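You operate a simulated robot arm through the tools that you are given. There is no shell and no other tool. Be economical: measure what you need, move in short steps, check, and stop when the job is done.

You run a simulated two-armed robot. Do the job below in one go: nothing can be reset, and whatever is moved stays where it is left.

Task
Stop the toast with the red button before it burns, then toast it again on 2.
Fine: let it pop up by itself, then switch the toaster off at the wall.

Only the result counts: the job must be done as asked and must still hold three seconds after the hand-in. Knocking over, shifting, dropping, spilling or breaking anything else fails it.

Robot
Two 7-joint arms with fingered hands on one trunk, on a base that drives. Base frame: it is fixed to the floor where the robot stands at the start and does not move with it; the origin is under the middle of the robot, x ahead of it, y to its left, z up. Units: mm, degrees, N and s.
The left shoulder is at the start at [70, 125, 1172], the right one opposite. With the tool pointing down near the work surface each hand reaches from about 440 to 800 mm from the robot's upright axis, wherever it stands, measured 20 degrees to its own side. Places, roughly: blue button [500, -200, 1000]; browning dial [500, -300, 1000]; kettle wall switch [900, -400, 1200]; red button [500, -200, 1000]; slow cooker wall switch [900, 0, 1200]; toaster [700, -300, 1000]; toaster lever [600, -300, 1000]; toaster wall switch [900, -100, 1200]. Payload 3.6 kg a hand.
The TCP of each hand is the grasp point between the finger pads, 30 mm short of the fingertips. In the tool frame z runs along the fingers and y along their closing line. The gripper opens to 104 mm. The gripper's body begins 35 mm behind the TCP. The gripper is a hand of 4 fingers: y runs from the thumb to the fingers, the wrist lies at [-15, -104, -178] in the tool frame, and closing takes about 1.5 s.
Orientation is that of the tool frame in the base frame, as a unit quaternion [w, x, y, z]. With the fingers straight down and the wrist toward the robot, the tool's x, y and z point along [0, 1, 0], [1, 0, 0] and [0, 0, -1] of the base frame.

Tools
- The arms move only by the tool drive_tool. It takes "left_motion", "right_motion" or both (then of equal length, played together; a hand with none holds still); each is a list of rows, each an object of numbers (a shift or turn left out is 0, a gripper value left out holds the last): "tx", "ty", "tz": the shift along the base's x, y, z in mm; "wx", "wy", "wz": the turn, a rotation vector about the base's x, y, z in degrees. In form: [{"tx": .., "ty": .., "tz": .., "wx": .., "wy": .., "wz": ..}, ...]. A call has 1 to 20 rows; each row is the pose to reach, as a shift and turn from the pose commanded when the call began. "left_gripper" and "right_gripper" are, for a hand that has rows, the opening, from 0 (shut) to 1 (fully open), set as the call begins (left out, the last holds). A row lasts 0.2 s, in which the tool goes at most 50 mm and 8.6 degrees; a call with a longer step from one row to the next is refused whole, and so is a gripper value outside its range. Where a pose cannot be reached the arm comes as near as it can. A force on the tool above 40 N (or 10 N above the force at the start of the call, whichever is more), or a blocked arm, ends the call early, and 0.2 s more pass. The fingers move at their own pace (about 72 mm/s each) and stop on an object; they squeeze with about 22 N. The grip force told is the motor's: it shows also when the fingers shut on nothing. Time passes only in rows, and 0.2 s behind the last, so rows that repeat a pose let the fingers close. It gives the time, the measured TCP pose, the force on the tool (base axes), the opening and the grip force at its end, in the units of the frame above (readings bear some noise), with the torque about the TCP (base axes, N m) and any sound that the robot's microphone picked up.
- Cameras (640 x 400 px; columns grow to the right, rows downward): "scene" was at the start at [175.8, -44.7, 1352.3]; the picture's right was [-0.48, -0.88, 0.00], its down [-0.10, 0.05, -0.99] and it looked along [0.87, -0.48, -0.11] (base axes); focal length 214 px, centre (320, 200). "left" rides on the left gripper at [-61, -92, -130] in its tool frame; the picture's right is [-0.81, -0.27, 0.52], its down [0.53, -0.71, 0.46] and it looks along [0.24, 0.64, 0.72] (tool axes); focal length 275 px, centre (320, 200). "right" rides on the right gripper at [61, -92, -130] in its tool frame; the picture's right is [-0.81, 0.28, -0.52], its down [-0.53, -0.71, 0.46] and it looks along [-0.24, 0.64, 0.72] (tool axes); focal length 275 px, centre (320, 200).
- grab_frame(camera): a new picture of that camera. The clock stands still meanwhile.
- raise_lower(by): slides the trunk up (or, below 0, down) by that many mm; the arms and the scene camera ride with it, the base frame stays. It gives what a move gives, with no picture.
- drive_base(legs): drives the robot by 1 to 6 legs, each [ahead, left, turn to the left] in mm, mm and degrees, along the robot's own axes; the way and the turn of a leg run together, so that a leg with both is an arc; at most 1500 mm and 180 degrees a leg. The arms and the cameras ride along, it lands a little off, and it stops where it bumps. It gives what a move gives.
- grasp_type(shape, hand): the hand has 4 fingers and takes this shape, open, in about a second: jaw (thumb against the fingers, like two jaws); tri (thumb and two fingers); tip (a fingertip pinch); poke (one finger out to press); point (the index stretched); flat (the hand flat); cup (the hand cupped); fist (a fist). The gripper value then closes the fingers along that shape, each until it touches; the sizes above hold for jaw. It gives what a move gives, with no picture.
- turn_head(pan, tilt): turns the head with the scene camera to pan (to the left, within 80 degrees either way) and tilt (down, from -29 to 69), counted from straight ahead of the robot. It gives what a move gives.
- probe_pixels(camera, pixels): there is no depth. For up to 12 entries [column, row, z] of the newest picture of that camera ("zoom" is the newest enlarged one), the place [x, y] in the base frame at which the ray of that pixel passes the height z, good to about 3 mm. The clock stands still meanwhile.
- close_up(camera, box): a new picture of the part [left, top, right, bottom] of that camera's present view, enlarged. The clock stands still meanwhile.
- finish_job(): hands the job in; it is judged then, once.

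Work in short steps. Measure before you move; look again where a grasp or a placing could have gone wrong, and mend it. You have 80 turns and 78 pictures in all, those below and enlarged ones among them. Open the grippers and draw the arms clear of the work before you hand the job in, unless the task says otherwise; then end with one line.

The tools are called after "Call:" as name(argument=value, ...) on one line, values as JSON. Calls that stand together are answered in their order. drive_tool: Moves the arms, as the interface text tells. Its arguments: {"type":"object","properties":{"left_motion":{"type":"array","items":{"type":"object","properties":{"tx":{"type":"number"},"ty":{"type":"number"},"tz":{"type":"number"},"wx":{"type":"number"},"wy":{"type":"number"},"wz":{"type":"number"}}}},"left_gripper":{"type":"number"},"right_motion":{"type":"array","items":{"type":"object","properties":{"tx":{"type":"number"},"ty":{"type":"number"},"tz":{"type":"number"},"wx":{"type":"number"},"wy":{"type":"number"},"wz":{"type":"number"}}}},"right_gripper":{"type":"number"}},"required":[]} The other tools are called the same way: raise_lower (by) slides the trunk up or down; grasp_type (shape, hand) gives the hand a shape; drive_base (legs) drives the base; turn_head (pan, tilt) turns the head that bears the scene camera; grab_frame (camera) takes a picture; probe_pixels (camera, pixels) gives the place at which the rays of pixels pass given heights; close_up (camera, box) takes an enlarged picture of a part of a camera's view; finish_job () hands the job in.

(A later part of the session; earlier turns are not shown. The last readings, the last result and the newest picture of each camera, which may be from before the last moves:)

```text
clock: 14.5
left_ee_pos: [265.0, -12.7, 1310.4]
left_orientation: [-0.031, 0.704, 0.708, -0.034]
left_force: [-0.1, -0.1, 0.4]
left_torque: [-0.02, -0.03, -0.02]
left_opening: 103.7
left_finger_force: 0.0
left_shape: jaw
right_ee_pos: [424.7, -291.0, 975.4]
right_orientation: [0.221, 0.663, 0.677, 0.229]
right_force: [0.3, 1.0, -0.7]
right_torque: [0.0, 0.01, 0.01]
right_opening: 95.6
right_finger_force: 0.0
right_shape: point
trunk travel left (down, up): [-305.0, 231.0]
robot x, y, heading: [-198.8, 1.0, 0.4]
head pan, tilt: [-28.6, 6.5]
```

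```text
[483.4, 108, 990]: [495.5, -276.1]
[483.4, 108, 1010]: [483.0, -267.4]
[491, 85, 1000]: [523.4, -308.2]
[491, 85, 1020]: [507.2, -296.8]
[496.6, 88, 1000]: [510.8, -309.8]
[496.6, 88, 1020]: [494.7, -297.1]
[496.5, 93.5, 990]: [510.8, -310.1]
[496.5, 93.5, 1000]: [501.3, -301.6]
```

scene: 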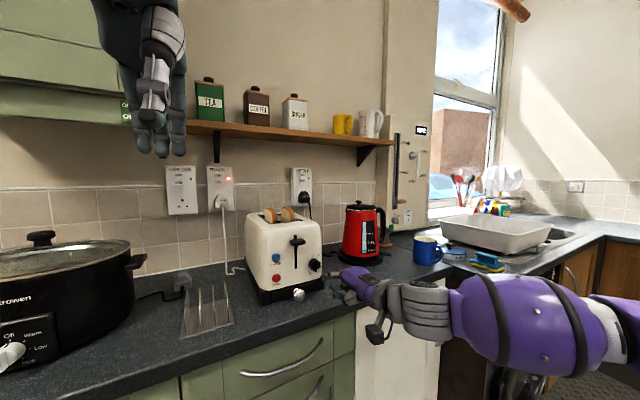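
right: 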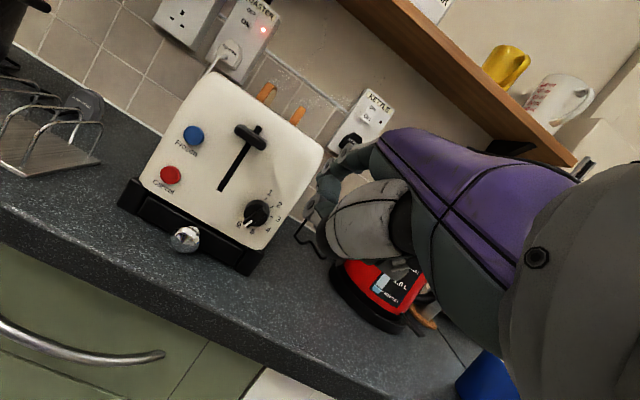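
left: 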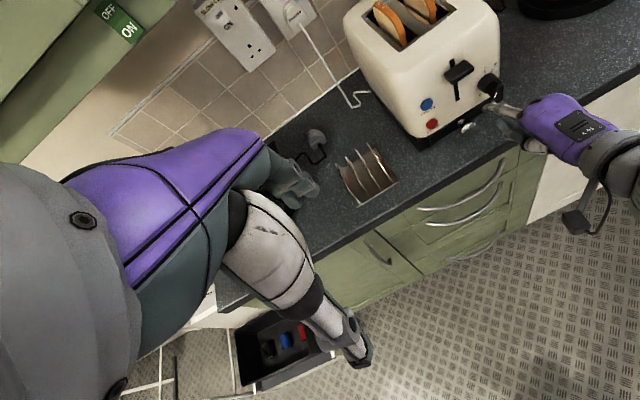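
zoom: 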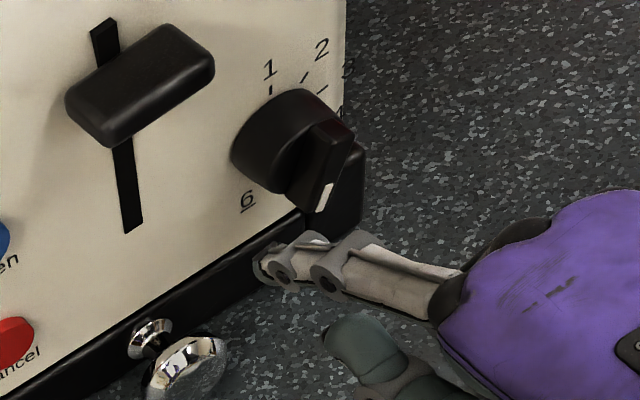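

Tip ≈ (489,-272,1000); knob disc front centre ≈ (514,-301,1012), bar front x≈501. I push in 18 mm beside the pointer and sweep the first part of the arc around the bottom.

Call:
drive_tool(right_motion=[{"tx": 9}, {"tx": 18}, {"tx": 18, "ty": -12.4, "tz": 4}, {"tx": 18, "ty": -14.8, "tz": 0.9}, {"tx": 18, "ty": -18.2, "tz": -2.4}, {"tx": 18, "ty": -22.3, "tz": -4.7}, {"tx": 18, "ty": -26.8, "tz": -5.9}, {"tx": 18, "ty": -31.5, "tz": -5.8}, {"tx": 18, "ty": -35.2, "tz": -4.9}])

Call:
close_up(camera="left", box=[455, 55, 535, 135])

Call:
close_up(camera="scene", box=[290, 230, 350, 300])

```text
clock: 16.5
left_ee_pos: [263.5, -12.3, 1310.4]
left_orientation: [-0.031, 0.705, 0.708, -0.034]
left_force: [0.3, -0.6, 0.1]
left_torque: [0.02, 0.01, -0.01]
left_opening: 103.7
left_finger_force: 0.0
left_shape: jaw
right_ee_pos: [442.5, -327.6, 970.3]
right_orientation: [0.221, 0.664, 0.677, 0.228]
right_force: [-2.5, -0.2, -1.1]
right_torque: [-0.02, -0.01, 0.04]
right_opening: 95.7
right_finger_force: 0.0
right_shape: point
trunk travel left (down, up): [-305.0, 231.0]
robot x, y, heading: [-193.9, 1.4, 0.5]
head pan, tilt: [-28.6, 6.5]
```

```text
5.00 times, centred on (495, 95) of left
```

zoom: 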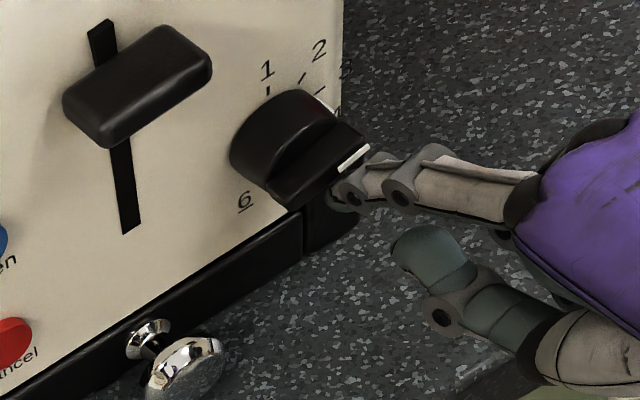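

```text
5.71 times, centred on (320, 265) of scene
```

zoom: 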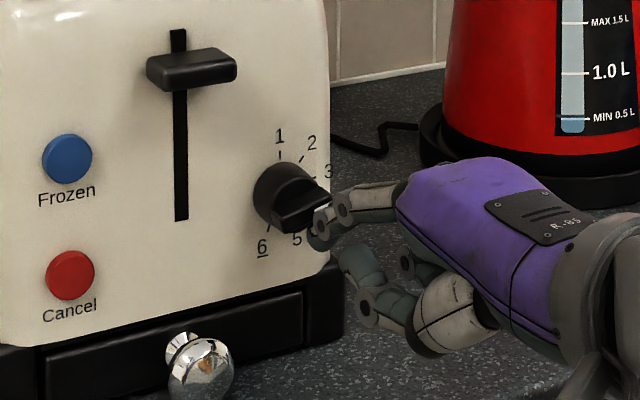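

The pointer follows (now between 3 and 4). I continue the arc up the right side, stopping short of 2 to check.

Call:
drive_tool(right_motion=[{"ty": -4.1, "tz": 2.2}, {"ty": -7.6, "tz": 5.3}, {"ty": -10.1, "tz": 9.3}, {"ty": -11.5, "tz": 13.8}])

Call:
close_up(camera="left", box=[455, 55, 535, 135])

Call:
close_up(camera="scene", box=[290, 230, 350, 300])

```text
clock: 17.5
left_ee_pos: [263.9, -12.0, 1310.6]
left_orientation: [-0.032, 0.705, 0.708, -0.033]
left_force: [-0.3, -0.4, 0.5]
left_torque: [-0.02, -0.01, 0.03]
left_opening: 103.6
left_finger_force: 0.0
left_shape: jaw
right_ee_pos: [443.2, -338.1, 984.6]
right_orientation: [0.221, 0.663, 0.678, 0.229]
right_force: [-1.7, 0.1, 0.4]
right_torque: [0.0, -0.01, -0.05]
right_opening: 95.8
right_finger_force: 0.0
right_shape: point
trunk travel left (down, up): [-305.0, 231.0]
robot x, y, heading: [-195.4, 1.2, 0.4]
head pan, tilt: [-28.6, 6.5]
```

```text
5.00 times, centred on (495, 95) of left
```

zoom: 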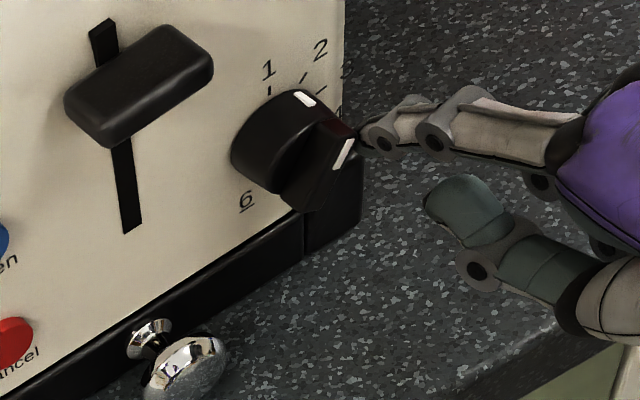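

```text
5.71 times, centred on (320, 265) of scene
```

zoom: 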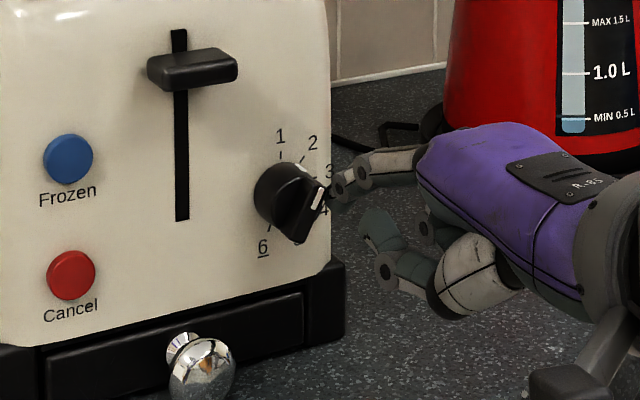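

A white rim mark now appears close to tick 2. I withdraw and inspect head-on with the wrist camera.

Call:
drive_tool(right_motion=[{"tx": -20, "ty": -4}, {"tx": -45, "ty": -6, "tz": 10}, {"tx": -70, "ty": -6, "tz": 30}, {"tx": -90, "ty": -6, "tz": 55}])

Call:
grab_frame(camera="right")

Call:
close_up(camera="scene", box=[295, 240, 335, 290])

```text
clock: 18.5
left_ee_pos: [262.8, -12.8, 1310.3]
left_orientation: [-0.031, 0.704, 0.709, -0.035]
left_force: [-0.3, -0.9, 0.1]
left_torque: [-0.01, -0.02, -0.02]
left_opening: 103.7
left_finger_force: 0.0
left_shape: jaw
right_ee_pos: [353.4, -341.7, 1040.5]
right_orientation: [0.221, 0.663, 0.678, 0.228]
right_force: [-0.9, -0.5, -1.1]
right_torque: [-0.01, -0.01, 0.01]
right_opening: 96.0
right_finger_force: 0.1
right_shape: point
trunk travel left (down, up): [-305.0, 231.0]
robot x, y, heading: [-197.2, 0.9, 0.0]
head pan, tilt: [-28.6, 6.5]
```

```text
33 pictures are left
```

right: 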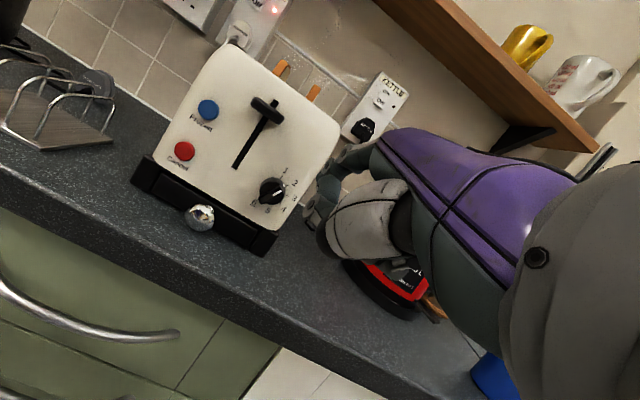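

```text
8.00 times, centred on (315, 265) of scene
```

zoom: 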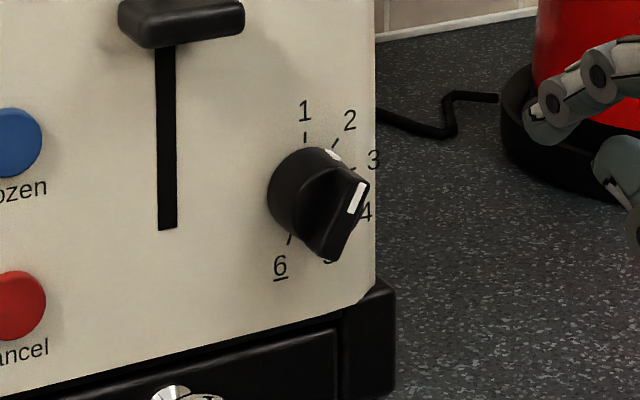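

Call:
close_up(camera="right", box=[245, 160, 305, 220])

```text
6.67 times, centred on (275, 190) of right
```

zoom: 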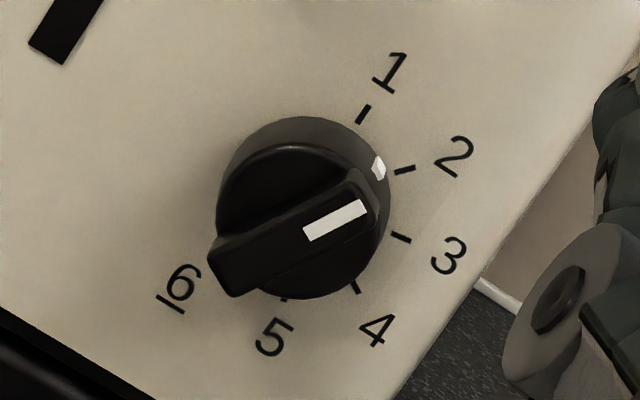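

Head-on: bar direction ≈25°, tick 2 ≈17°, tick 1 ≈57° in the picture: the dial is at about 1.8. I nudge it back ~8° clockwise from the top side, gently.

Call:
drive_tool(right_motion=[{"tx": 22, "ty": 13, "tz": -11}, {"tx": 44, "ty": 26, "tz": -22}, {"tx": 67, "ty": 39.4, "tz": -34.8}, {"tx": 80, "ty": 39.4, "tz": -34.8}, {"tx": 90, "ty": 39.4, "tz": -34.8}, {"tx": 90, "ty": 34.4, "tz": -34.8}, {"tx": 90, "ty": 30.4, "tz": -34.8}])

Call:
close_up(camera="scene", box=[295, 240, 335, 290])

Call:
close_up(camera="left", box=[465, 55, 525, 115])

```text
clock: 20.1
left_ee_pos: [263.8, -12.4, 1311.0]
left_orientation: [-0.031, 0.705, 0.708, -0.034]
left_force: [0.3, 0.3, -0.2]
left_torque: [-0.01, -0.03, -0.03]
left_opening: 103.4
left_finger_force: 0.1
left_shape: jaw
right_ee_pos: [445.0, -312.2, 1006.0]
right_orientation: [0.221, 0.663, 0.678, 0.229]
right_force: [-0.6, 0.1, 0.0]
right_torque: [0.0, 0.0, 0.04]
right_opening: 96.1
right_finger_force: 0.0
right_shape: point
trunk travel left (down, up): [-305.0, 231.0]
robot x, y, heading: [-191.9, -1.5, 0.6]
head pan, tilt: [-28.6, 6.5]
```

```text
8.00 times, centred on (315, 265) of scene
```

zoom: 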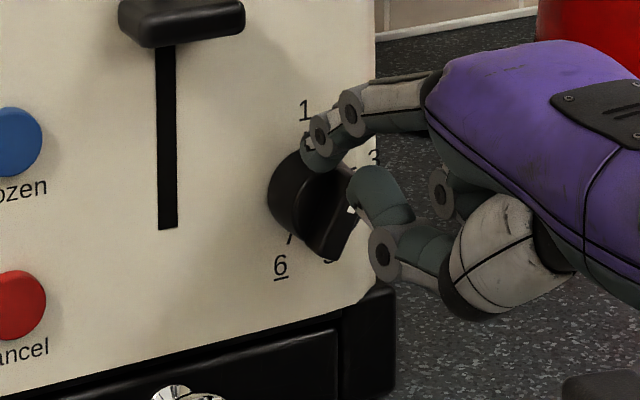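

```text
6.67 times, centred on (495, 85) of left
```

zoom: 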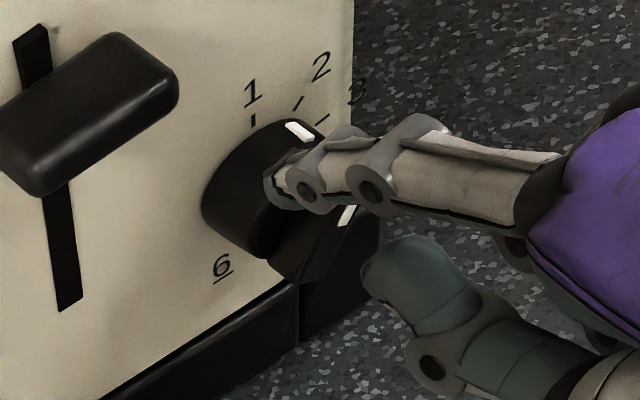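

The finger is beside the bar; I nudge 3 mm more to the right and compare the rim mark at (298,130).

Call:
drive_tool(right_motion=[{"ty": -1.5}, {"ty": -3}])

Call:
close_up(camera="left", box=[465, 55, 525, 115])

```text
clock: 20.7
left_ee_pos: [263.0, -13.1, 1309.2]
left_orientation: [-0.031, 0.705, 0.708, -0.035]
left_force: [-0.2, 0.5, -0.1]
left_torque: [-0.01, 0.03, 0.0]
left_opening: 103.7
left_finger_force: 0.1
left_shape: jaw
right_ee_pos: [443.4, -315.0, 1004.5]
right_orientation: [0.222, 0.663, 0.677, 0.228]
right_force: [1.1, -0.3, 0.3]
right_torque: [0.02, -0.02, -0.01]
right_opening: 96.1
right_finger_force: 0.1
right_shape: point
trunk travel left (down, up): [-305.0, 231.0]
robot x, y, heading: [-195.3, 1.3, 0.3]
head pan, tilt: [-28.6, 6.5]
```

```text
6.67 times, centred on (495, 85) of left
```

zoom: 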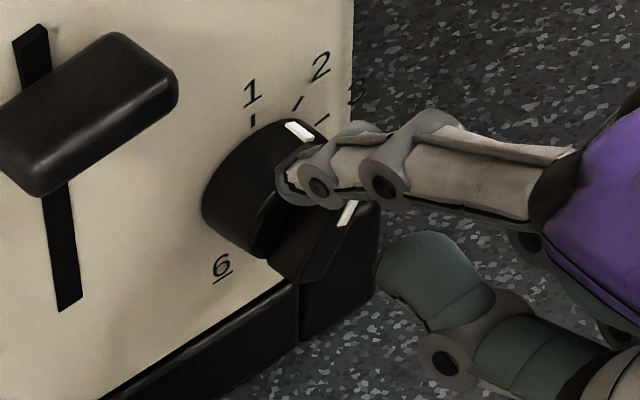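

No movement of the mark yet; 2.5 mm more.

Call:
drive_tool(right_motion=[{"ty": -1.3}, {"ty": -2.5}])

Call:
close_up(camera="left", box=[465, 55, 525, 115])

```text
clock: 21.3
left_ee_pos: [264.8, -11.9, 1311.2]
left_orientation: [-0.031, 0.705, 0.708, -0.033]
left_force: [-0.9, 0.0, -0.1]
left_torque: [0.0, 0.0, 0.01]
left_opening: 103.7
left_finger_force: 0.0
left_shape: jaw
right_ee_pos: [443.3, -317.9, 1004.2]
right_orientation: [0.222, 0.664, 0.677, 0.228]
right_force: [-0.2, -0.3, 0.4]
right_torque: [0.03, 0.02, -0.01]
right_opening: 96.0
right_finger_force: 0.0
right_shape: point
trunk travel left (down, up): [-305.0, 231.0]
robot x, y, heading: [-196.5, 0.2, 0.3]
head pan, tilt: [-28.6, 6.5]
```

```text
6.67 times, centred on (495, 85) of left
```

zoom: 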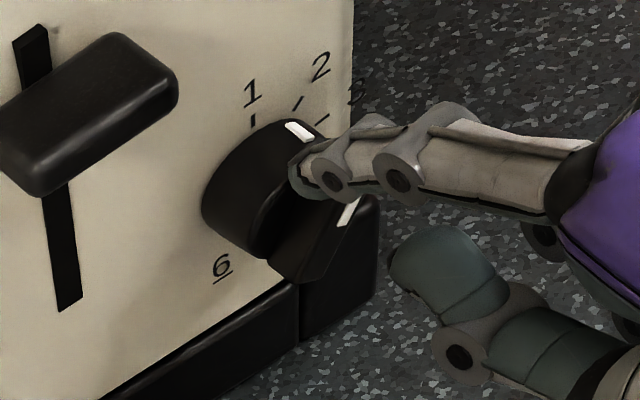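

Still unmoved; another 3 mm in small steps.

Call:
drive_tool(right_motion=[{"ty": -1.5}, {"ty": -3}])

Call:
close_up(camera="left", box=[465, 55, 525, 115])

```text
clock: 21.9
left_ee_pos: [264.0, -11.9, 1310.6]
left_orientation: [-0.031, 0.704, 0.708, -0.034]
left_force: [0.3, 0.1, -0.6]
left_torque: [0.0, -0.03, -0.01]
left_opening: 103.7
left_finger_force: 0.0
left_shape: jaw
right_ee_pos: [442.5, -321.9, 1003.9]
right_orientation: [0.222, 0.663, 0.677, 0.228]
right_force: [0.6, 0.5, -0.2]
right_torque: [-0.01, 0.03, 0.02]
right_opening: 96.1
right_finger_force: 0.1
right_shape: point
trunk travel left (down, up): [-305.0, 231.0]
robot x, y, heading: [-191.4, -0.8, 0.5]
head pan, tilt: [-28.6, 6.5]
```

```text
6.67 times, centred on (495, 85) of left
```

zoom: 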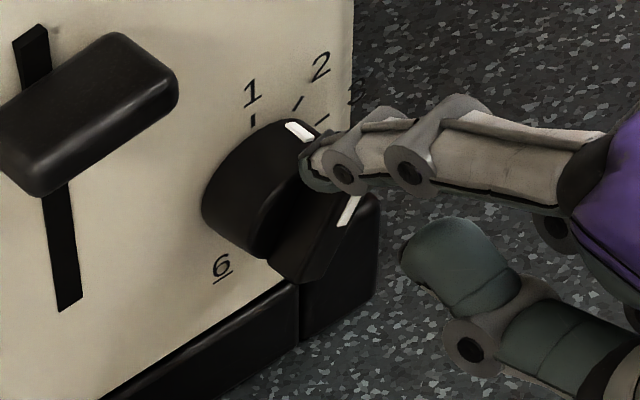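

The finger is passing above the bar end. I go back 10 mm, lower 7 mm and push again gently.

Call:
drive_tool(right_motion=[{"ty": 5}, {"ty": 10}, {"ty": 10, "tz": -4}, {"ty": 10, "tz": -7}, {"ty": 8, "tz": -7}, {"ty": 6, "tz": -7}])

Call:
close_up(camera="left", box=[465, 55, 525, 115])

```text
clock: 23.3
left_ee_pos: [263.5, -11.6, 1309.9]
left_orientation: [-0.031, 0.704, 0.709, -0.034]
left_force: [0.2, -0.2, 0.8]
left_torque: [-0.02, 0.0, 0.01]
left_opening: 104.0
left_finger_force: 0.0
left_shape: jaw
right_ee_pos: [442.6, -315.0, 997.6]
right_orientation: [0.222, 0.664, 0.677, 0.228]
right_force: [0.0, -0.3, -0.7]
right_torque: [-0.02, -0.03, -0.02]
right_opening: 96.1
right_finger_force: 0.2
right_shape: point
trunk travel left (down, up): [-305.0, 231.0]
robot x, y, heading: [-196.5, -0.5, 0.3]
head pan, tilt: [-28.6, 6.5]
```

```text
6.67 times, centred on (495, 85) of left
```

zoom: 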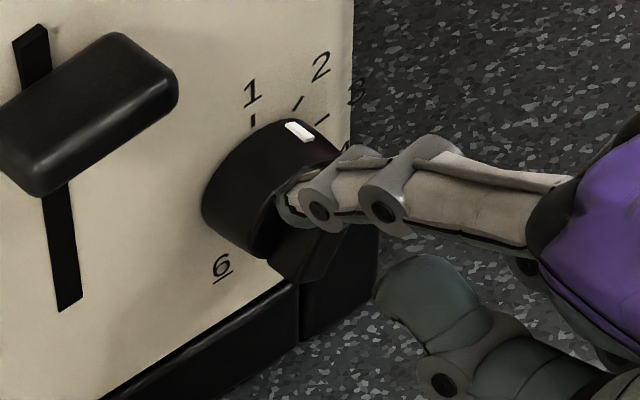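

In contact range now, mark still at (299,130). I push right in 2.5 mm.

Call:
drive_tool(right_motion=[{"ty": -1.3}, {"ty": -2.5}])

Call:
close_up(camera="left", box=[465, 55, 525, 115])

```text
clock: 23.9
left_ee_pos: [263.1, -10.8, 1310.2]
left_orientation: [-0.032, 0.704, 0.708, -0.034]
left_force: [0.1, -1.0, 0.1]
left_torque: [-0.03, 0.0, 0.0]
left_opening: 103.7
left_finger_force: 0.1
left_shape: jaw
right_ee_pos: [442.0, -317.8, 997.1]
right_orientation: [0.222, 0.663, 0.678, 0.229]
right_force: [-0.1, 0.7, -0.3]
right_torque: [-0.06, 0.01, 0.01]
right_opening: 95.6
right_finger_force: 0.0
right_shape: point
trunk travel left (down, up): [-305.0, 231.0]
robot x, y, heading: [-193.4, -1.6, 0.4]
head pan, tilt: [-28.6, 6.5]
```

```text
6.67 times, centred on (495, 85) of left
```

zoom: 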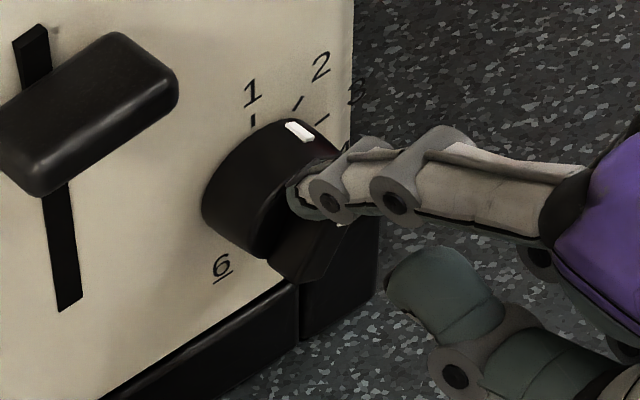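

Force in y begins to show (0.7 N) but no turn yet; 2 mm more.

Call:
drive_tool(right_motion=[{"ty": -1}, {"ty": -2}])

Call:
close_up(camera="left", box=[465, 55, 525, 115])

```text
clock: 24.5
left_ee_pos: [264.1, -11.3, 1310.9]
left_orientation: [-0.032, 0.705, 0.708, -0.034]
left_force: [-0.2, -0.3, -0.3]
left_torque: [0.03, 0.01, 0.0]
left_opening: 103.7
left_finger_force: 0.1
left_shape: jaw
right_ee_pos: [442.0, -319.7, 998.6]
right_orientation: [0.221, 0.664, 0.677, 0.229]
right_force: [0.2, -0.1, -0.2]
right_torque: [0.03, 0.01, -0.01]
right_opening: 95.8
right_finger_force: 0.1
right_shape: point
trunk travel left (down, up): [-305.0, 231.0]
robot x, y, heading: [-198.7, -2.3, 0.3]
head pan, tilt: [-28.6, 6.5]
```

```text
6.67 times, centred on (495, 85) of left
```

zoom: 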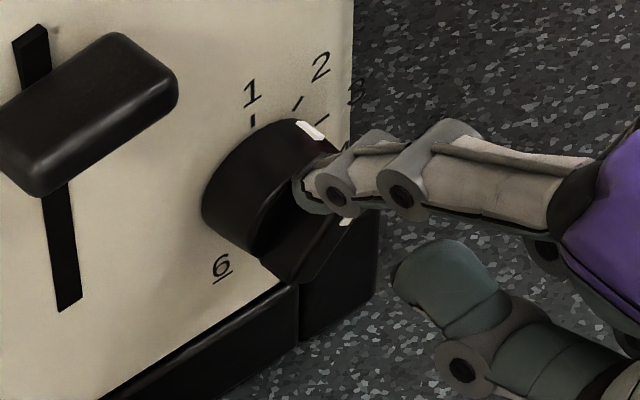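

The mark moved to (311,130), about 8-10°. I withdraw carefully and check head-on.

Call:
drive_tool(right_motion=[{"ty": 4, "tz": 1}, {"tx": -20, "ty": 6, "tz": 4}, {"tx": -45, "ty": -5, "tz": 15}, {"tx": -70, "ty": -15, "tz": 30}, {"tx": -89, "ty": -22, "tz": 42}])

Call:
close_up(camera="right", box=[245, 160, 305, 220])

```text
clock: 25.7
left_ee_pos: [263.9, -11.4, 1310.0]
left_orientation: [-0.032, 0.704, 0.708, -0.034]
left_force: [-0.8, 0.6, 0.5]
left_torque: [0.03, 0.0, 0.03]
left_opening: 103.6
left_finger_force: 0.1
left_shape: jaw
right_ee_pos: [355.4, -340.7, 1038.3]
right_orientation: [0.221, 0.663, 0.677, 0.229]
right_force: [0.4, 0.7, 0.4]
right_torque: [0.01, 0.01, -0.03]
right_opening: 96.0
right_finger_force: 0.1
right_shape: point
trunk travel left (down, up): [-305.0, 231.0]
robot x, y, heading: [-197.6, 1.7, 0.5]
head pan, tilt: [-28.6, 6.5]
```

```text
6.67 times, centred on (275, 190) of right
```

zoom: 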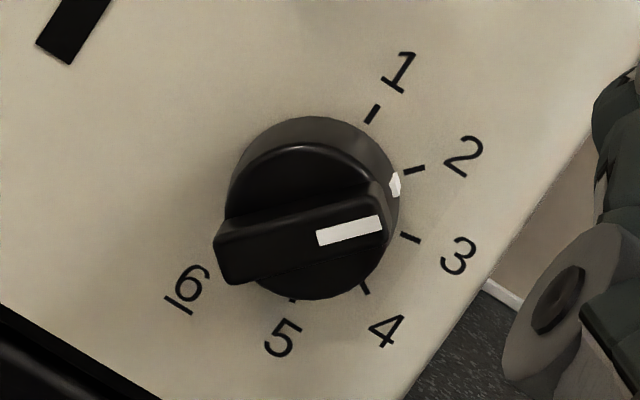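

The dial now reads 2 (bar ≈13°, tick 2 ≈14-16°). Next the lever: scene (297.5,241.8), left (459,72); I triangulate it.

Call:
probe_pixels(camera="scene", pixels=[[297.5, 241.8, 1060], [297.5, 241.8, 1090], [296, 239, 1080], [296, 239, 1100]])

Call:
probe_pixels(camera="left", pixels=[[459, 72, 1060], [459, 72, 1090], [459, 66, 1080], [459, 66, 1100]])

```text
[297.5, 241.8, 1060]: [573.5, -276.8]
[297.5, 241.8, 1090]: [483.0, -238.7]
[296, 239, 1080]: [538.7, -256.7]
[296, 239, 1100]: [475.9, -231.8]
```

```text
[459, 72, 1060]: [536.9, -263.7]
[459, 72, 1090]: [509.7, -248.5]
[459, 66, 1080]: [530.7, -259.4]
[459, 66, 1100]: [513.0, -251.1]
```

Lever centre ≈ (521,-255,1077). I place the fingertip above it, with the finger tilted steeper.

Call:
drive_tool(right_motion=[{"ty": 10, "tz": 30, "wy": 4}, {"tx": 10, "ty": 25, "tz": 60, "wy": 8}, {"tx": 25, "ty": 45, "tz": 78, "wy": 13}, {"tx": 55, "ty": 65, "tz": 78, "wy": 13}, {"tx": 84, "ty": 70, "tz": 78, "wy": 13}])

Call:
close_up(camera="left", box=[415, 15, 535, 115])

Call:
close_up(camera="scene", box=[260, 190, 360, 290])

```text
clock: 26.9
left_ee_pos: [264.2, -12.1, 1310.6]
left_orientation: [-0.032, 0.704, 0.709, -0.034]
left_force: [0.4, -0.2, 0.4]
left_torque: [-0.01, 0.0, -0.04]
left_opening: 103.8
left_finger_force: 0.0
left_shape: jaw
right_ee_pos: [439.9, -271.3, 1118.8]
right_orientation: [0.142, 0.685, 0.698, 0.152]
right_force: [0.1, -0.2, 0.4]
right_torque: [-0.02, 0.02, 0.02]
right_opening: 95.9
right_finger_force: 0.0
right_shape: point
trunk travel left (down, up): [-305.0, 231.0]
robot x, y, heading: [-196.5, -3.2, 0.5]
head pan, tilt: [-28.6, 6.5]
```

```text
4.00 times, centred on (475, 65) of left
```

zoom: 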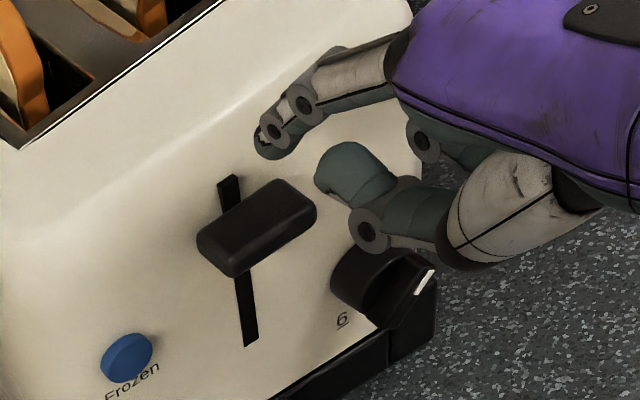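

```text
4.00 times, centred on (310, 240) of scene
```

zoom: 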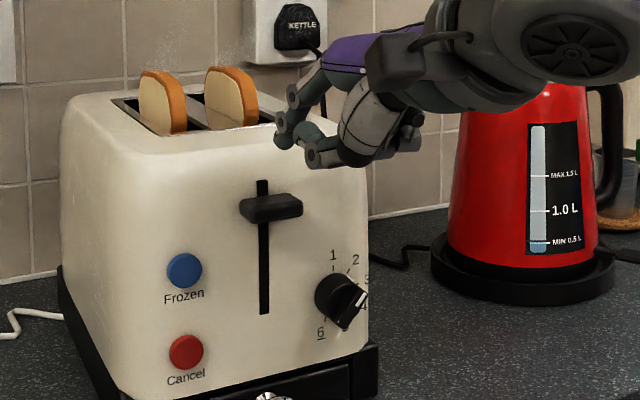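

I triangulate the fingertip (scene (300.8,225), left (461,51)) and the thumb tip (scene (308,230), left (477,57)), since the thumb must clear the dial.

Call:
probe_pixels(camera="scene", pixels=[[300.75, 225, 1110], [300.75, 225, 1130], [307.5, 230, 1090], [307.5, 230, 1120]])

Call:
probe_pixels(camera="left", pixels=[[461.25, 51.25, 1110], [461.25, 51.25, 1130], [477, 57, 1090], [477, 57, 1120]])

```text
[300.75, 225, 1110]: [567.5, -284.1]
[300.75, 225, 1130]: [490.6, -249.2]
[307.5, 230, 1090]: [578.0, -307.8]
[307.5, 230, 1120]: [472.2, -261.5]
```

```text
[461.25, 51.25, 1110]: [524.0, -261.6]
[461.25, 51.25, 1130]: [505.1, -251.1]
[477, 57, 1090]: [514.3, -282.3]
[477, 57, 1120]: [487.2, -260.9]
```

Tip ≈ (510,-256,1125), thumb ≈ (492,-267,1114). I shift 8 mm in and 7 mm left, then push down toward the bottom.

Call:
drive_tool(right_motion=[{"tx": 8, "ty": 7}, {"tx": 8, "ty": 7, "tz": -12}, {"tx": 8, "ty": 7, "tz": -24}, {"tx": 8, "ty": 7, "tz": -36}, {"tx": 8, "ty": 7, "tz": -48}, {"tx": 8, "ty": 7, "tz": -60}, {"tx": 8, "ty": 7, "tz": -72}, {"tx": 8, "ty": 7, "tz": -82}, {"tx": 8, "ty": 7, "tz": -90}])

Call:
close_up(camera="scene", box=[260, 190, 360, 290])

```text
clock: 28.9
left_ee_pos: [265.3, -13.0, 1309.6]
left_orientation: [-0.032, 0.705, 0.708, -0.035]
left_force: [0.1, -0.6, -0.1]
left_torque: [0.0, -0.01, -0.02]
left_opening: 104.0
left_finger_force: 0.3
left_shape: jaw
right_ee_pos: [446.1, -263.7, 1028.2]
right_orientation: [0.143, 0.685, 0.698, 0.152]
right_force: [-0.1, 0.1, 0.8]
right_torque: [0.0, -0.04, 0.0]
right_opening: 0.0
right_finger_force: 0.0
right_shape: point
trunk travel left (down, up): [-305.0, 231.0]
robot x, y, heading: [-194.6, -2.9, 0.4]
head pan, tilt: [-28.6, 6.5]
```

```text
4.00 times, centred on (310, 240) of scene
```

zoom: 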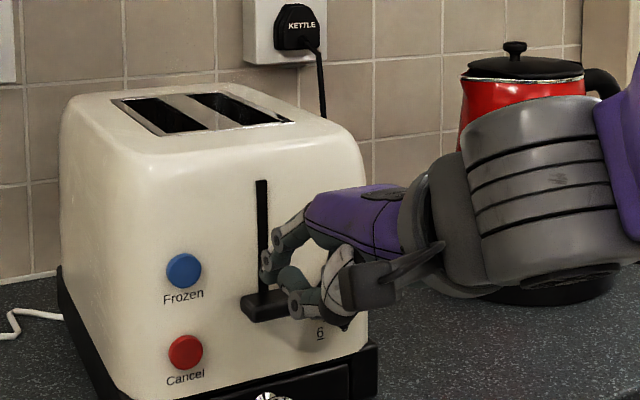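

Lever is nearly down, toast inside, no click yet. I push further in small steps.

Call:
drive_tool(right_motion=[{"tz": -4}, {"tz": -8}, {"tz": -12}])

```text
clock: 29.7
left_ee_pos: [263.4, -11.7, 1310.9]
left_orientation: [-0.03, 0.705, 0.708, -0.034]
left_force: [0.4, -0.2, -0.4]
left_torque: [-0.02, -0.02, 0.0]
left_opening: 103.6
left_finger_force: 0.1
left_shape: jaw
right_ee_pos: [448.5, -263.2, 1015.1]
right_orientation: [0.143, 0.684, 0.698, 0.152]
right_force: [-0.2, -0.6, -0.3]
right_torque: [0.02, -0.01, 0.03]
right_opening: 0.0
right_finger_force: 0.0
right_shape: point
trunk travel left (down, up): [-305.0, 231.0]
robot x, y, heading: [-194.5, -3.7, 0.2]
head pan, tilt: [-28.6, 6.5]
```

No resistance; I look whether the lever is already latched below the finger.

Call:
close_up(camera="left", box=[425, 45, 525, 145])

```text
4.00 times, centred on (475, 95) of left
```

zoom: 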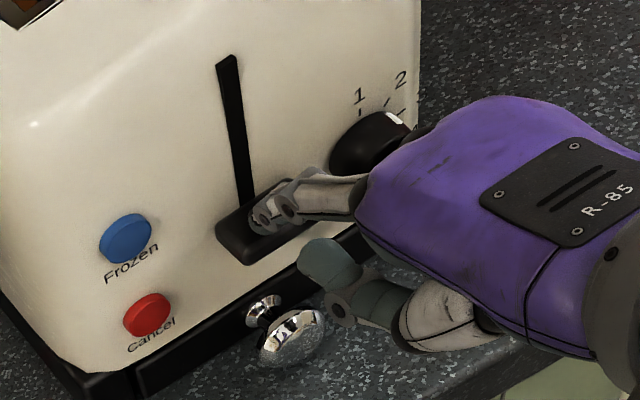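

The lever sits at the slot bottom. I retreat straight back and see whether it holds.

Call:
drive_tool(right_motion=[{"tx": -15}, {"tx": -35}, {"tx": -60}, {"tx": -85}, {"tx": -100, "tz": 20}])

Call:
grab_frame(camera="scene")

```text
clock: 30.9
left_ee_pos: [263.9, -13.0, 1310.3]
left_orientation: [-0.031, 0.705, 0.708, -0.034]
left_force: [0.3, 0.4, 0.5]
left_torque: [0.01, 0.01, 0.02]
left_opening: 103.6
left_finger_force: 0.0
left_shape: jaw
right_ee_pos: [346.4, -265.5, 1035.0]
right_orientation: [0.143, 0.685, 0.698, 0.152]
right_force: [0.0, 0.3, -0.3]
right_torque: [0.01, -0.04, -0.02]
right_opening: 0.2
right_finger_force: 0.1
right_shape: point
trunk travel left (down, up): [-305.0, 231.0]
robot x, y, heading: [-195.7, 0.3, 0.6]
head pan, tilt: [-28.6, 6.5]
```

```text
17 pictures are left
```

scene: 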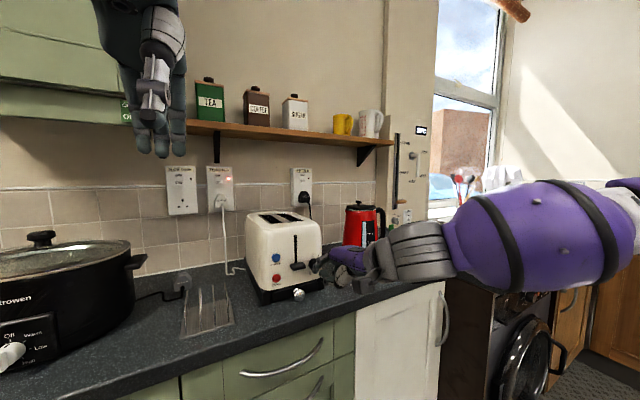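

The lever stays latched and the toast is in. While it toasts I raise the trunk by 200 mm and prepare the hand for the wall switch (estimated OFF half at ≈ (883,-89,1254)).

Call:
raise_lower(by=200)

Call:
drive_tool(right_motion=[{"tx": 25, "ty": 30, "wy": -6}, {"tx": 50, "ty": 60, "wy": -12}, {"tx": 75, "ty": 90, "wy": -18}, {"tx": 100, "ty": 120, "wy": -24}, {"tx": 125, "ty": 145, "wy": -30}, {"tx": 150, "ty": 160, "wy": -36}, {"tx": 150, "ty": 160, "wy": -36}])

Call:
grab_frame(camera="scene")

```text
clock: 33.1
left_ee_pos: [264.0, -11.7, 1508.7]
left_orientation: [-0.032, 0.705, 0.708, -0.035]
left_force: [-0.7, -0.2, -0.7]
left_torque: [0.02, -0.01, -0.02]
left_opening: 103.5
left_finger_force: 0.0
left_shape: jaw
right_ee_pos: [347.0, -265.0, 1234.7]
right_orientation: [0.143, 0.686, 0.697, 0.152]
right_force: [-0.1, -0.4, 0.0]
right_torque: [-0.01, 0.02, 0.04]
right_opening: 0.0
right_finger_force: 0.1
right_shape: point
trunk travel left (down, up): [-505.0, 31.0]
robot x, y, heading: [-193.5, -2.7, 0.4]
head pan, tilt: [-28.6, 6.5]
```

```text
clock: 34.7
left_ee_pos: [263.4, -11.0, 1510.9]
left_orientation: [-0.03, 0.703, 0.709, -0.035]
left_force: [0.2, 0.0, -0.4]
left_torque: [-0.03, 0.02, -0.02]
left_opening: 103.6
left_finger_force: 0.0
left_shape: jaw
right_ee_pos: [511.0, -122.3, 1340.6]
right_orientation: [0.301, 0.62, 0.655, 0.311]
right_force: [-0.6, 0.4, 1.2]
right_torque: [0.0, -0.01, 0.0]
right_opening: 0.1
right_finger_force: 0.1
right_shape: point
right hand out of reach, approached as far as the arm can: row 3, 4, 5, 6, 7
trunk travel left (down, up): [-505.0, 31.0]
robot x, y, heading: [-193.6, 0.4, 0.5]
head pan, tilt: [-28.6, 6.5]
```

```text
16 pictures are left
```

scene: 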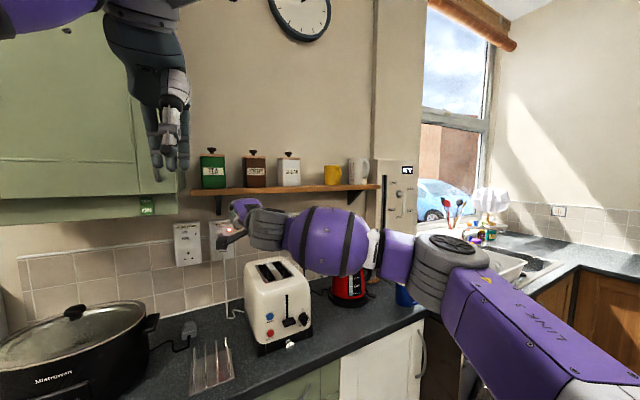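

The 60° tilt is not reachable here. I use 38° instead (finger ~22° down, as with the dial) and lower toward z≈1230.

Call:
drive_tool(right_motion=[{"ty": 5, "tz": -20, "wy": 5}, {"ty": 10, "tz": -45, "wy": 10}, {"ty": 15, "tz": -75, "wy": 14}, {"ty": 17, "tz": -105, "wy": 14}, {"ty": 17, "tz": -105, "wy": 14}])

```text
clock: 35.9
left_ee_pos: [263.5, -14.0, 1510.1]
left_orientation: [-0.031, 0.704, 0.708, -0.034]
left_force: [0.0, -0.2, -0.1]
left_torque: [0.01, -0.01, -0.02]
left_opening: 103.5
left_finger_force: 0.0
left_shape: jaw
right_ee_pos: [505.6, -109.9, 1232.4]
right_orientation: [0.219, 0.653, 0.687, 0.233]
right_force: [-0.1, -0.4, -0.1]
right_torque: [0.03, -0.06, 0.0]
right_opening: 0.0
right_finger_force: 0.1
right_shape: point
right hand out of reach, approached as far as the arm can: row 3, 4, 5
trunk travel left (down, up): [-505.0, 31.0]
robot x, y, heading: [-197.9, 2.1, 0.5]
head pan, tilt: [-28.6, 6.5]
```

In position. I drive 170 mm forward while the toast is toasting, then look.

Call:
drive_base(legs=[[170, 0, 0]])

Call:
grab_frame(camera="scene")

Call:
grab_frame(camera="right")

```text
clock: 37.3
left_ee_pos: [427.2, -9.1, 1510.8]
left_orientation: [-0.031, 0.704, 0.709, -0.034]
left_force: [1.1, 0.5, 0.5]
left_torque: [0.01, -0.01, -0.01]
left_opening: 103.8
left_finger_force: 0.0
left_shape: jaw
right_ee_pos: [668.7, -106.5, 1234.3]
right_orientation: [0.219, 0.652, 0.687, 0.234]
right_force: [-0.6, -0.3, 0.0]
right_torque: [0.03, 0.0, 0.0]
right_opening: 0.2
right_finger_force: 0.1
right_shape: point
trunk travel left (down, up): [-505.0, 31.0]
robot x, y, heading: [-28.5, 3.0, 0.6]
head pan, tilt: [-28.6, 6.5]
```

```text
15 pictures are left
```

scene: 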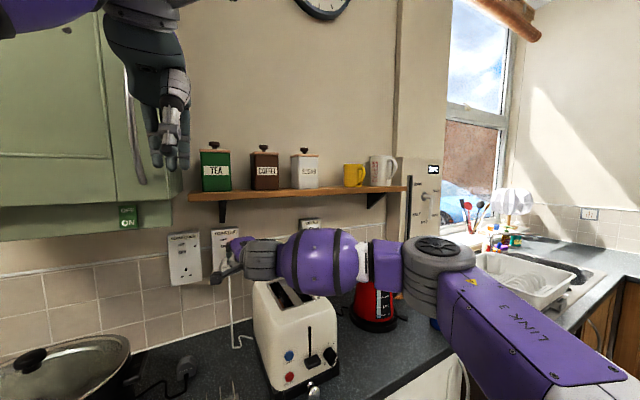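

```text
14 pictures are left
```

right: 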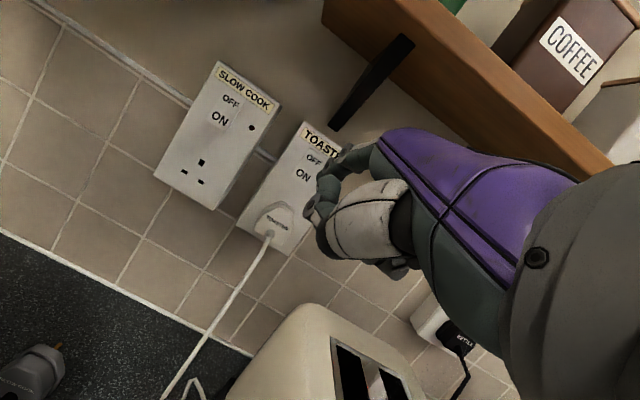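

I enlarge the switch in the right view and probe OFF (315,158) at several heights.

Call:
close_up(camera="right", box=[270, 110, 360, 190])

Call:
probe_pixels(camera="right", pixels=[[315, 158, 1240], [315, 158, 1250], [315, 158, 1260], [302, 173, 1220], [302, 173, 1230], [302, 173, 1240]])

Call:
drive_tool(right_motion=[{"tx": 0}, {"tx": 0}, {"tx": 0}, {"tx": 0}, {"tx": 0}, {"tx": 0}, {"tx": 0}, {"tx": 0}, {"tx": 0}, {"tx": 0}])

```text
5.00 times, centred on (315, 150) of right
```

zoom: 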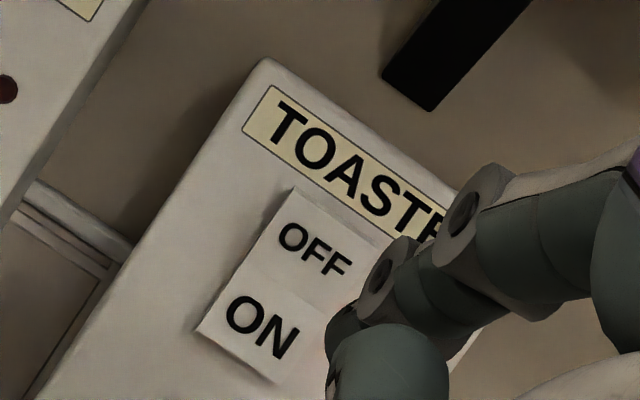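

```text
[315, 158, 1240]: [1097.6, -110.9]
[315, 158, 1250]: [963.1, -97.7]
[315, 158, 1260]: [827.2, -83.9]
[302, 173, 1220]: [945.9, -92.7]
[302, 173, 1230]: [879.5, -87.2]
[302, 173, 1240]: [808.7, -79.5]
```

```text
clock: 39.5
left_ee_pos: [426.8, -9.0, 1510.5]
left_orientation: [-0.031, 0.704, 0.709, -0.033]
left_force: [0.1, 0.2, -0.7]
left_torque: [-0.02, 0.01, -0.01]
left_opening: 103.6
left_finger_force: 0.2
left_shape: jaw
right_ee_pos: [669.7, -107.4, 1233.8]
right_orientation: [0.219, 0.652, 0.687, 0.234]
right_force: [-0.7, -0.2, 0.4]
right_torque: [0.0, 0.01, 0.01]
right_opening: 0.0
right_finger_force: 0.0
right_shape: point
trunk travel left (down, up): [-505.0, 31.0]
robot x, y, heading: [-31.5, 2.7, 0.4]
head pan, tilt: [-28.6, 6.5]
```

OFF half ≈ (883,-89,1256); the tip is at about (734,-88,1259), well aligned. I bring it to ~40 mm from the switch and wait there for the pop.

Call:
drive_tool(right_motion=[{"tx": 20}, {"tx": 40}, {"tx": 60}, {"tx": 80}, {"tx": 100}, {"tx": 108, "tz": -2}, {"tx": 108, "tz": -2}, {"tx": 108, "tz": -2}, {"tx": 108, "tz": -2}, {"tx": 108, "tz": -2}, {"tx": 108, "tz": -2}, {"tx": 108, "tz": -2}, {"tx": 108, "tz": -2}, {"tx": 108, "tz": -2}, {"tx": 108, "tz": -2}, {"tx": 108, "tz": -2}, {"tx": 108, "tz": -2}, {"tx": 108, "tz": -2}])

Call:
close_up(camera="scene", box=[160, 200, 360, 400])

```text
clock: 43.3
left_ee_pos: [427.8, -9.6, 1511.0]
left_orientation: [-0.032, 0.703, 0.709, -0.034]
left_force: [0.4, 0.8, 0.1]
left_torque: [0.02, 0.0, -0.01]
left_opening: 103.7
left_finger_force: 0.0
left_shape: jaw
right_ee_pos: [703.3, -149.5, 1233.8]
right_orientation: [0.219, 0.652, 0.687, 0.234]
right_force: [-0.9, 0.5, 0.3]
right_torque: [-0.03, 0.0, -0.03]
right_opening: 0.0
right_finger_force: 0.0
right_shape: point
right hand out of reach, approached as far as the arm can: row 1, 2, 3, 4, 5, 6, 7, 8, 9, 10, 11, 12, 13, 14, 15, 16, 17, 18
trunk travel left (down, up): [-505.0, 31.0]
robot x, y, heading: [-30.1, -0.5, 0.4]
head pan, tilt: [-28.6, 6.5]
```

```text
2.00 times, centred on (260, 300) of scene
```

zoom: 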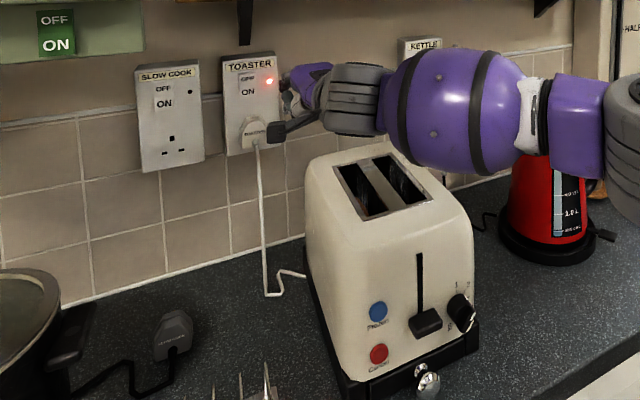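

The arm is limited so far inward (slid to y=-150). I turn the base 15° left so the switch lies more on the right arm's own side; the hand stays high above everything.

Call:
drive_base(legs=[[-60, 0, 15]])

Call:
drive_tool(right_motion=[{"ty": -20, "wz": -3}, {"ty": -40, "wz": -6}, {"ty": -60, "wz": -9}, {"ty": -80, "wz": -12}, {"ty": -100, "wz": -15}, {"ty": -100, "wz": -15}])

```text
clock: 44.6
left_ee_pos: [355.6, 100.0, 1509.4]
left_orientation: [-0.026, 0.605, 0.795, -0.037]
left_force: [0.1, -0.6, -0.9]
left_torque: [-0.04, 0.0, 0.01]
left_opening: 103.7
left_finger_force: 0.1
left_shape: jaw
right_ee_pos: [658.9, 38.6, 1234.5]
right_orientation: [0.186, 0.556, 0.767, 0.261]
right_force: [-0.1, 0.0, 0.4]
right_torque: [0.02, 0.0, 0.01]
right_opening: 0.0
right_finger_force: 0.0
right_shape: point
trunk travel left (down, up): [-505.0, 31.0]
robot x, y, heading: [-94.4, -11.0, 15.5]
head pan, tilt: [-28.6, 6.5]
```

```text
clock: 46.0
left_ee_pos: [354.4, 100.0, 1510.0]
left_orientation: [-0.027, 0.606, 0.794, -0.038]
left_force: [0.7, 0.9, -0.1]
left_torque: [0.02, 0.03, -0.02]
left_opening: 104.0
left_finger_force: 0.1
left_shape: jaw
right_ee_pos: [658.9, -61.9, 1232.4]
right_orientation: [0.22, 0.652, 0.687, 0.234]
right_force: [0.0, -0.1, -0.6]
right_torque: [0.02, 0.0, -0.01]
right_opening: 0.0
right_finger_force: 0.0
right_shape: point
trunk travel left (down, up): [-505.0, 31.0]
robot x, y, heading: [-91.0, -5.7, 15.7]
head pan, tilt: [-28.6, 6.5]
```

No limit now. I continue to y≈-108 and forward so the tip is ~50 mm from the switch, then wait.

Call:
drive_tool(right_motion=[{"ty": -15, "tx": 15}, {"ty": -30, "tx": 35}, {"ty": -46, "tx": 60}, {"ty": -46, "tx": 85}, {"ty": -46, "tx": 105}, {"ty": -46, "tx": 105}, {"ty": -46, "tx": 105}, {"ty": -46, "tx": 105}, {"ty": -46, "tx": 105}, {"ty": -46, "tx": 105}])

```text
clock: 48.2
left_ee_pos: [354.7, 101.0, 1510.5]
left_orientation: [-0.027, 0.604, 0.795, -0.038]
left_force: [0.4, -0.5, -0.2]
left_torque: [-0.01, 0.02, 0.02]
left_opening: 103.7
left_finger_force: 0.1
left_shape: jaw
right_ee_pos: [746.4, -112.6, 1234.5]
right_orientation: [0.219, 0.652, 0.687, 0.234]
right_force: [0.0, 0.1, 0.0]
right_torque: [0.0, 0.05, 0.01]
right_opening: 0.1
right_finger_force: 0.1
right_shape: point
right hand out of reach, approached as far as the arm can: row 5, 6, 7, 8, 9, 10
trunk travel left (down, up): [-505.0, 31.0]
robot x, y, heading: [-89.2, -7.8, 15.5]
head pan, tilt: [-28.6, 6.5]
```

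Reach limit at x≈746. I retract 45 mm, drive the base 85 mm toward the wall (world x), then wait for the pop.

Call:
drive_tool(right_motion=[{"tx": -22}, {"tx": -45, "ty": 4}])

Call:
drive_base(legs=[[82, -22.5, 0]])

Call:
grab_frame(camera="right")

Call:
drive_tool(right_motion=[{"tx": 0}, {"tx": 0}, {"tx": 0}, {"tx": 0}, {"tx": 0}, {"tx": 0}, {"tx": 0}, {"tx": 0}, {"tx": 0}, {"tx": 0}])

```text
clock: 48.8
left_ee_pos: [354.8, 99.8, 1510.0]
left_orientation: [-0.028, 0.605, 0.795, -0.038]
left_force: [-0.9, -0.7, 0.6]
left_torque: [0.01, -0.02, -0.01]
left_opening: 103.6
left_finger_force: 0.1
left_shape: jaw
right_ee_pos: [698.9, -107.8, 1234.2]
right_orientation: [0.219, 0.652, 0.687, 0.234]
right_force: [0.0, -0.1, -0.2]
right_torque: [0.01, -0.01, 0.03]
right_opening: 0.0
right_finger_force: 0.1
right_shape: point
trunk travel left (down, up): [-505.0, 31.0]
robot x, y, heading: [-92.6, -8.1, 15.6]
head pan, tilt: [-28.6, 6.5]
```

```text
clock: 49.9
left_ee_pos: [441.7, 99.4, 1511.0]
left_orientation: [-0.027, 0.606, 0.794, -0.038]
left_force: [-0.2, 0.1, 0.5]
left_torque: [-0.03, 0.01, -0.01]
left_opening: 103.4
left_finger_force: 0.0
left_shape: jaw
right_ee_pos: [786.6, -109.2, 1232.7]
right_orientation: [0.219, 0.652, 0.687, 0.234]
right_force: [-0.3, 0.3, -0.5]
right_torque: [0.03, 0.01, 0.01]
right_opening: 96.0
right_finger_force: 0.0
right_shape: point
trunk travel left (down, up): [-505.0, 31.0]
robot x, y, heading: [-7.2, -5.6, 15.5]
head pan, tilt: [-28.6, 6.5]
heard: click, pop
```

```text
11 pictures are left
```

right: 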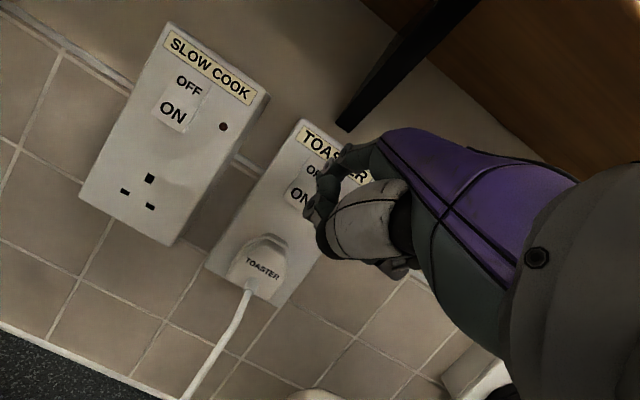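

```text
clock: 52.1
left_ee_pos: [441.5, 99.9, 1509.9]
left_orientation: [-0.027, 0.606, 0.794, -0.038]
left_force: [0.7, 0.6, 0.4]
left_torque: [0.01, 0.02, 0.0]
left_opening: 103.6
left_finger_force: 0.0
left_shape: jaw
right_ee_pos: [786.1, -107.4, 1232.4]
right_orientation: [0.219, 0.653, 0.686, 0.234]
right_force: [0.0, 0.4, 0.0]
right_torque: [0.01, 0.02, 0.02]
right_opening: 96.1
right_finger_force: 0.1
right_shape: point
trunk travel left (down, up): [-505.0, 31.0]
robot x, y, heading: [-7.2, -6.1, 15.4]
head pan, tilt: [-28.6, 6.5]
```

"click, pop" was heard during the drive: the toast popped by itself. I verify with the scene view, and check the fingertip against the switch.

Call:
grab_frame(camera="scene")

Call:
close_up(camera="right", box=[260, 110, 360, 220])

```text
10 pictures are left
```

scene: 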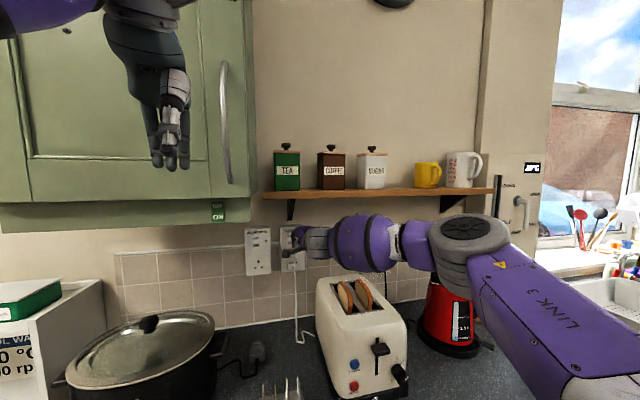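

```text
3.64 times, centred on (310, 165) of right
```

zoom: 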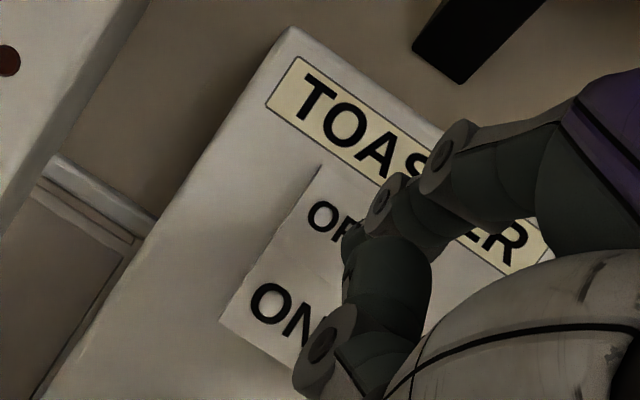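

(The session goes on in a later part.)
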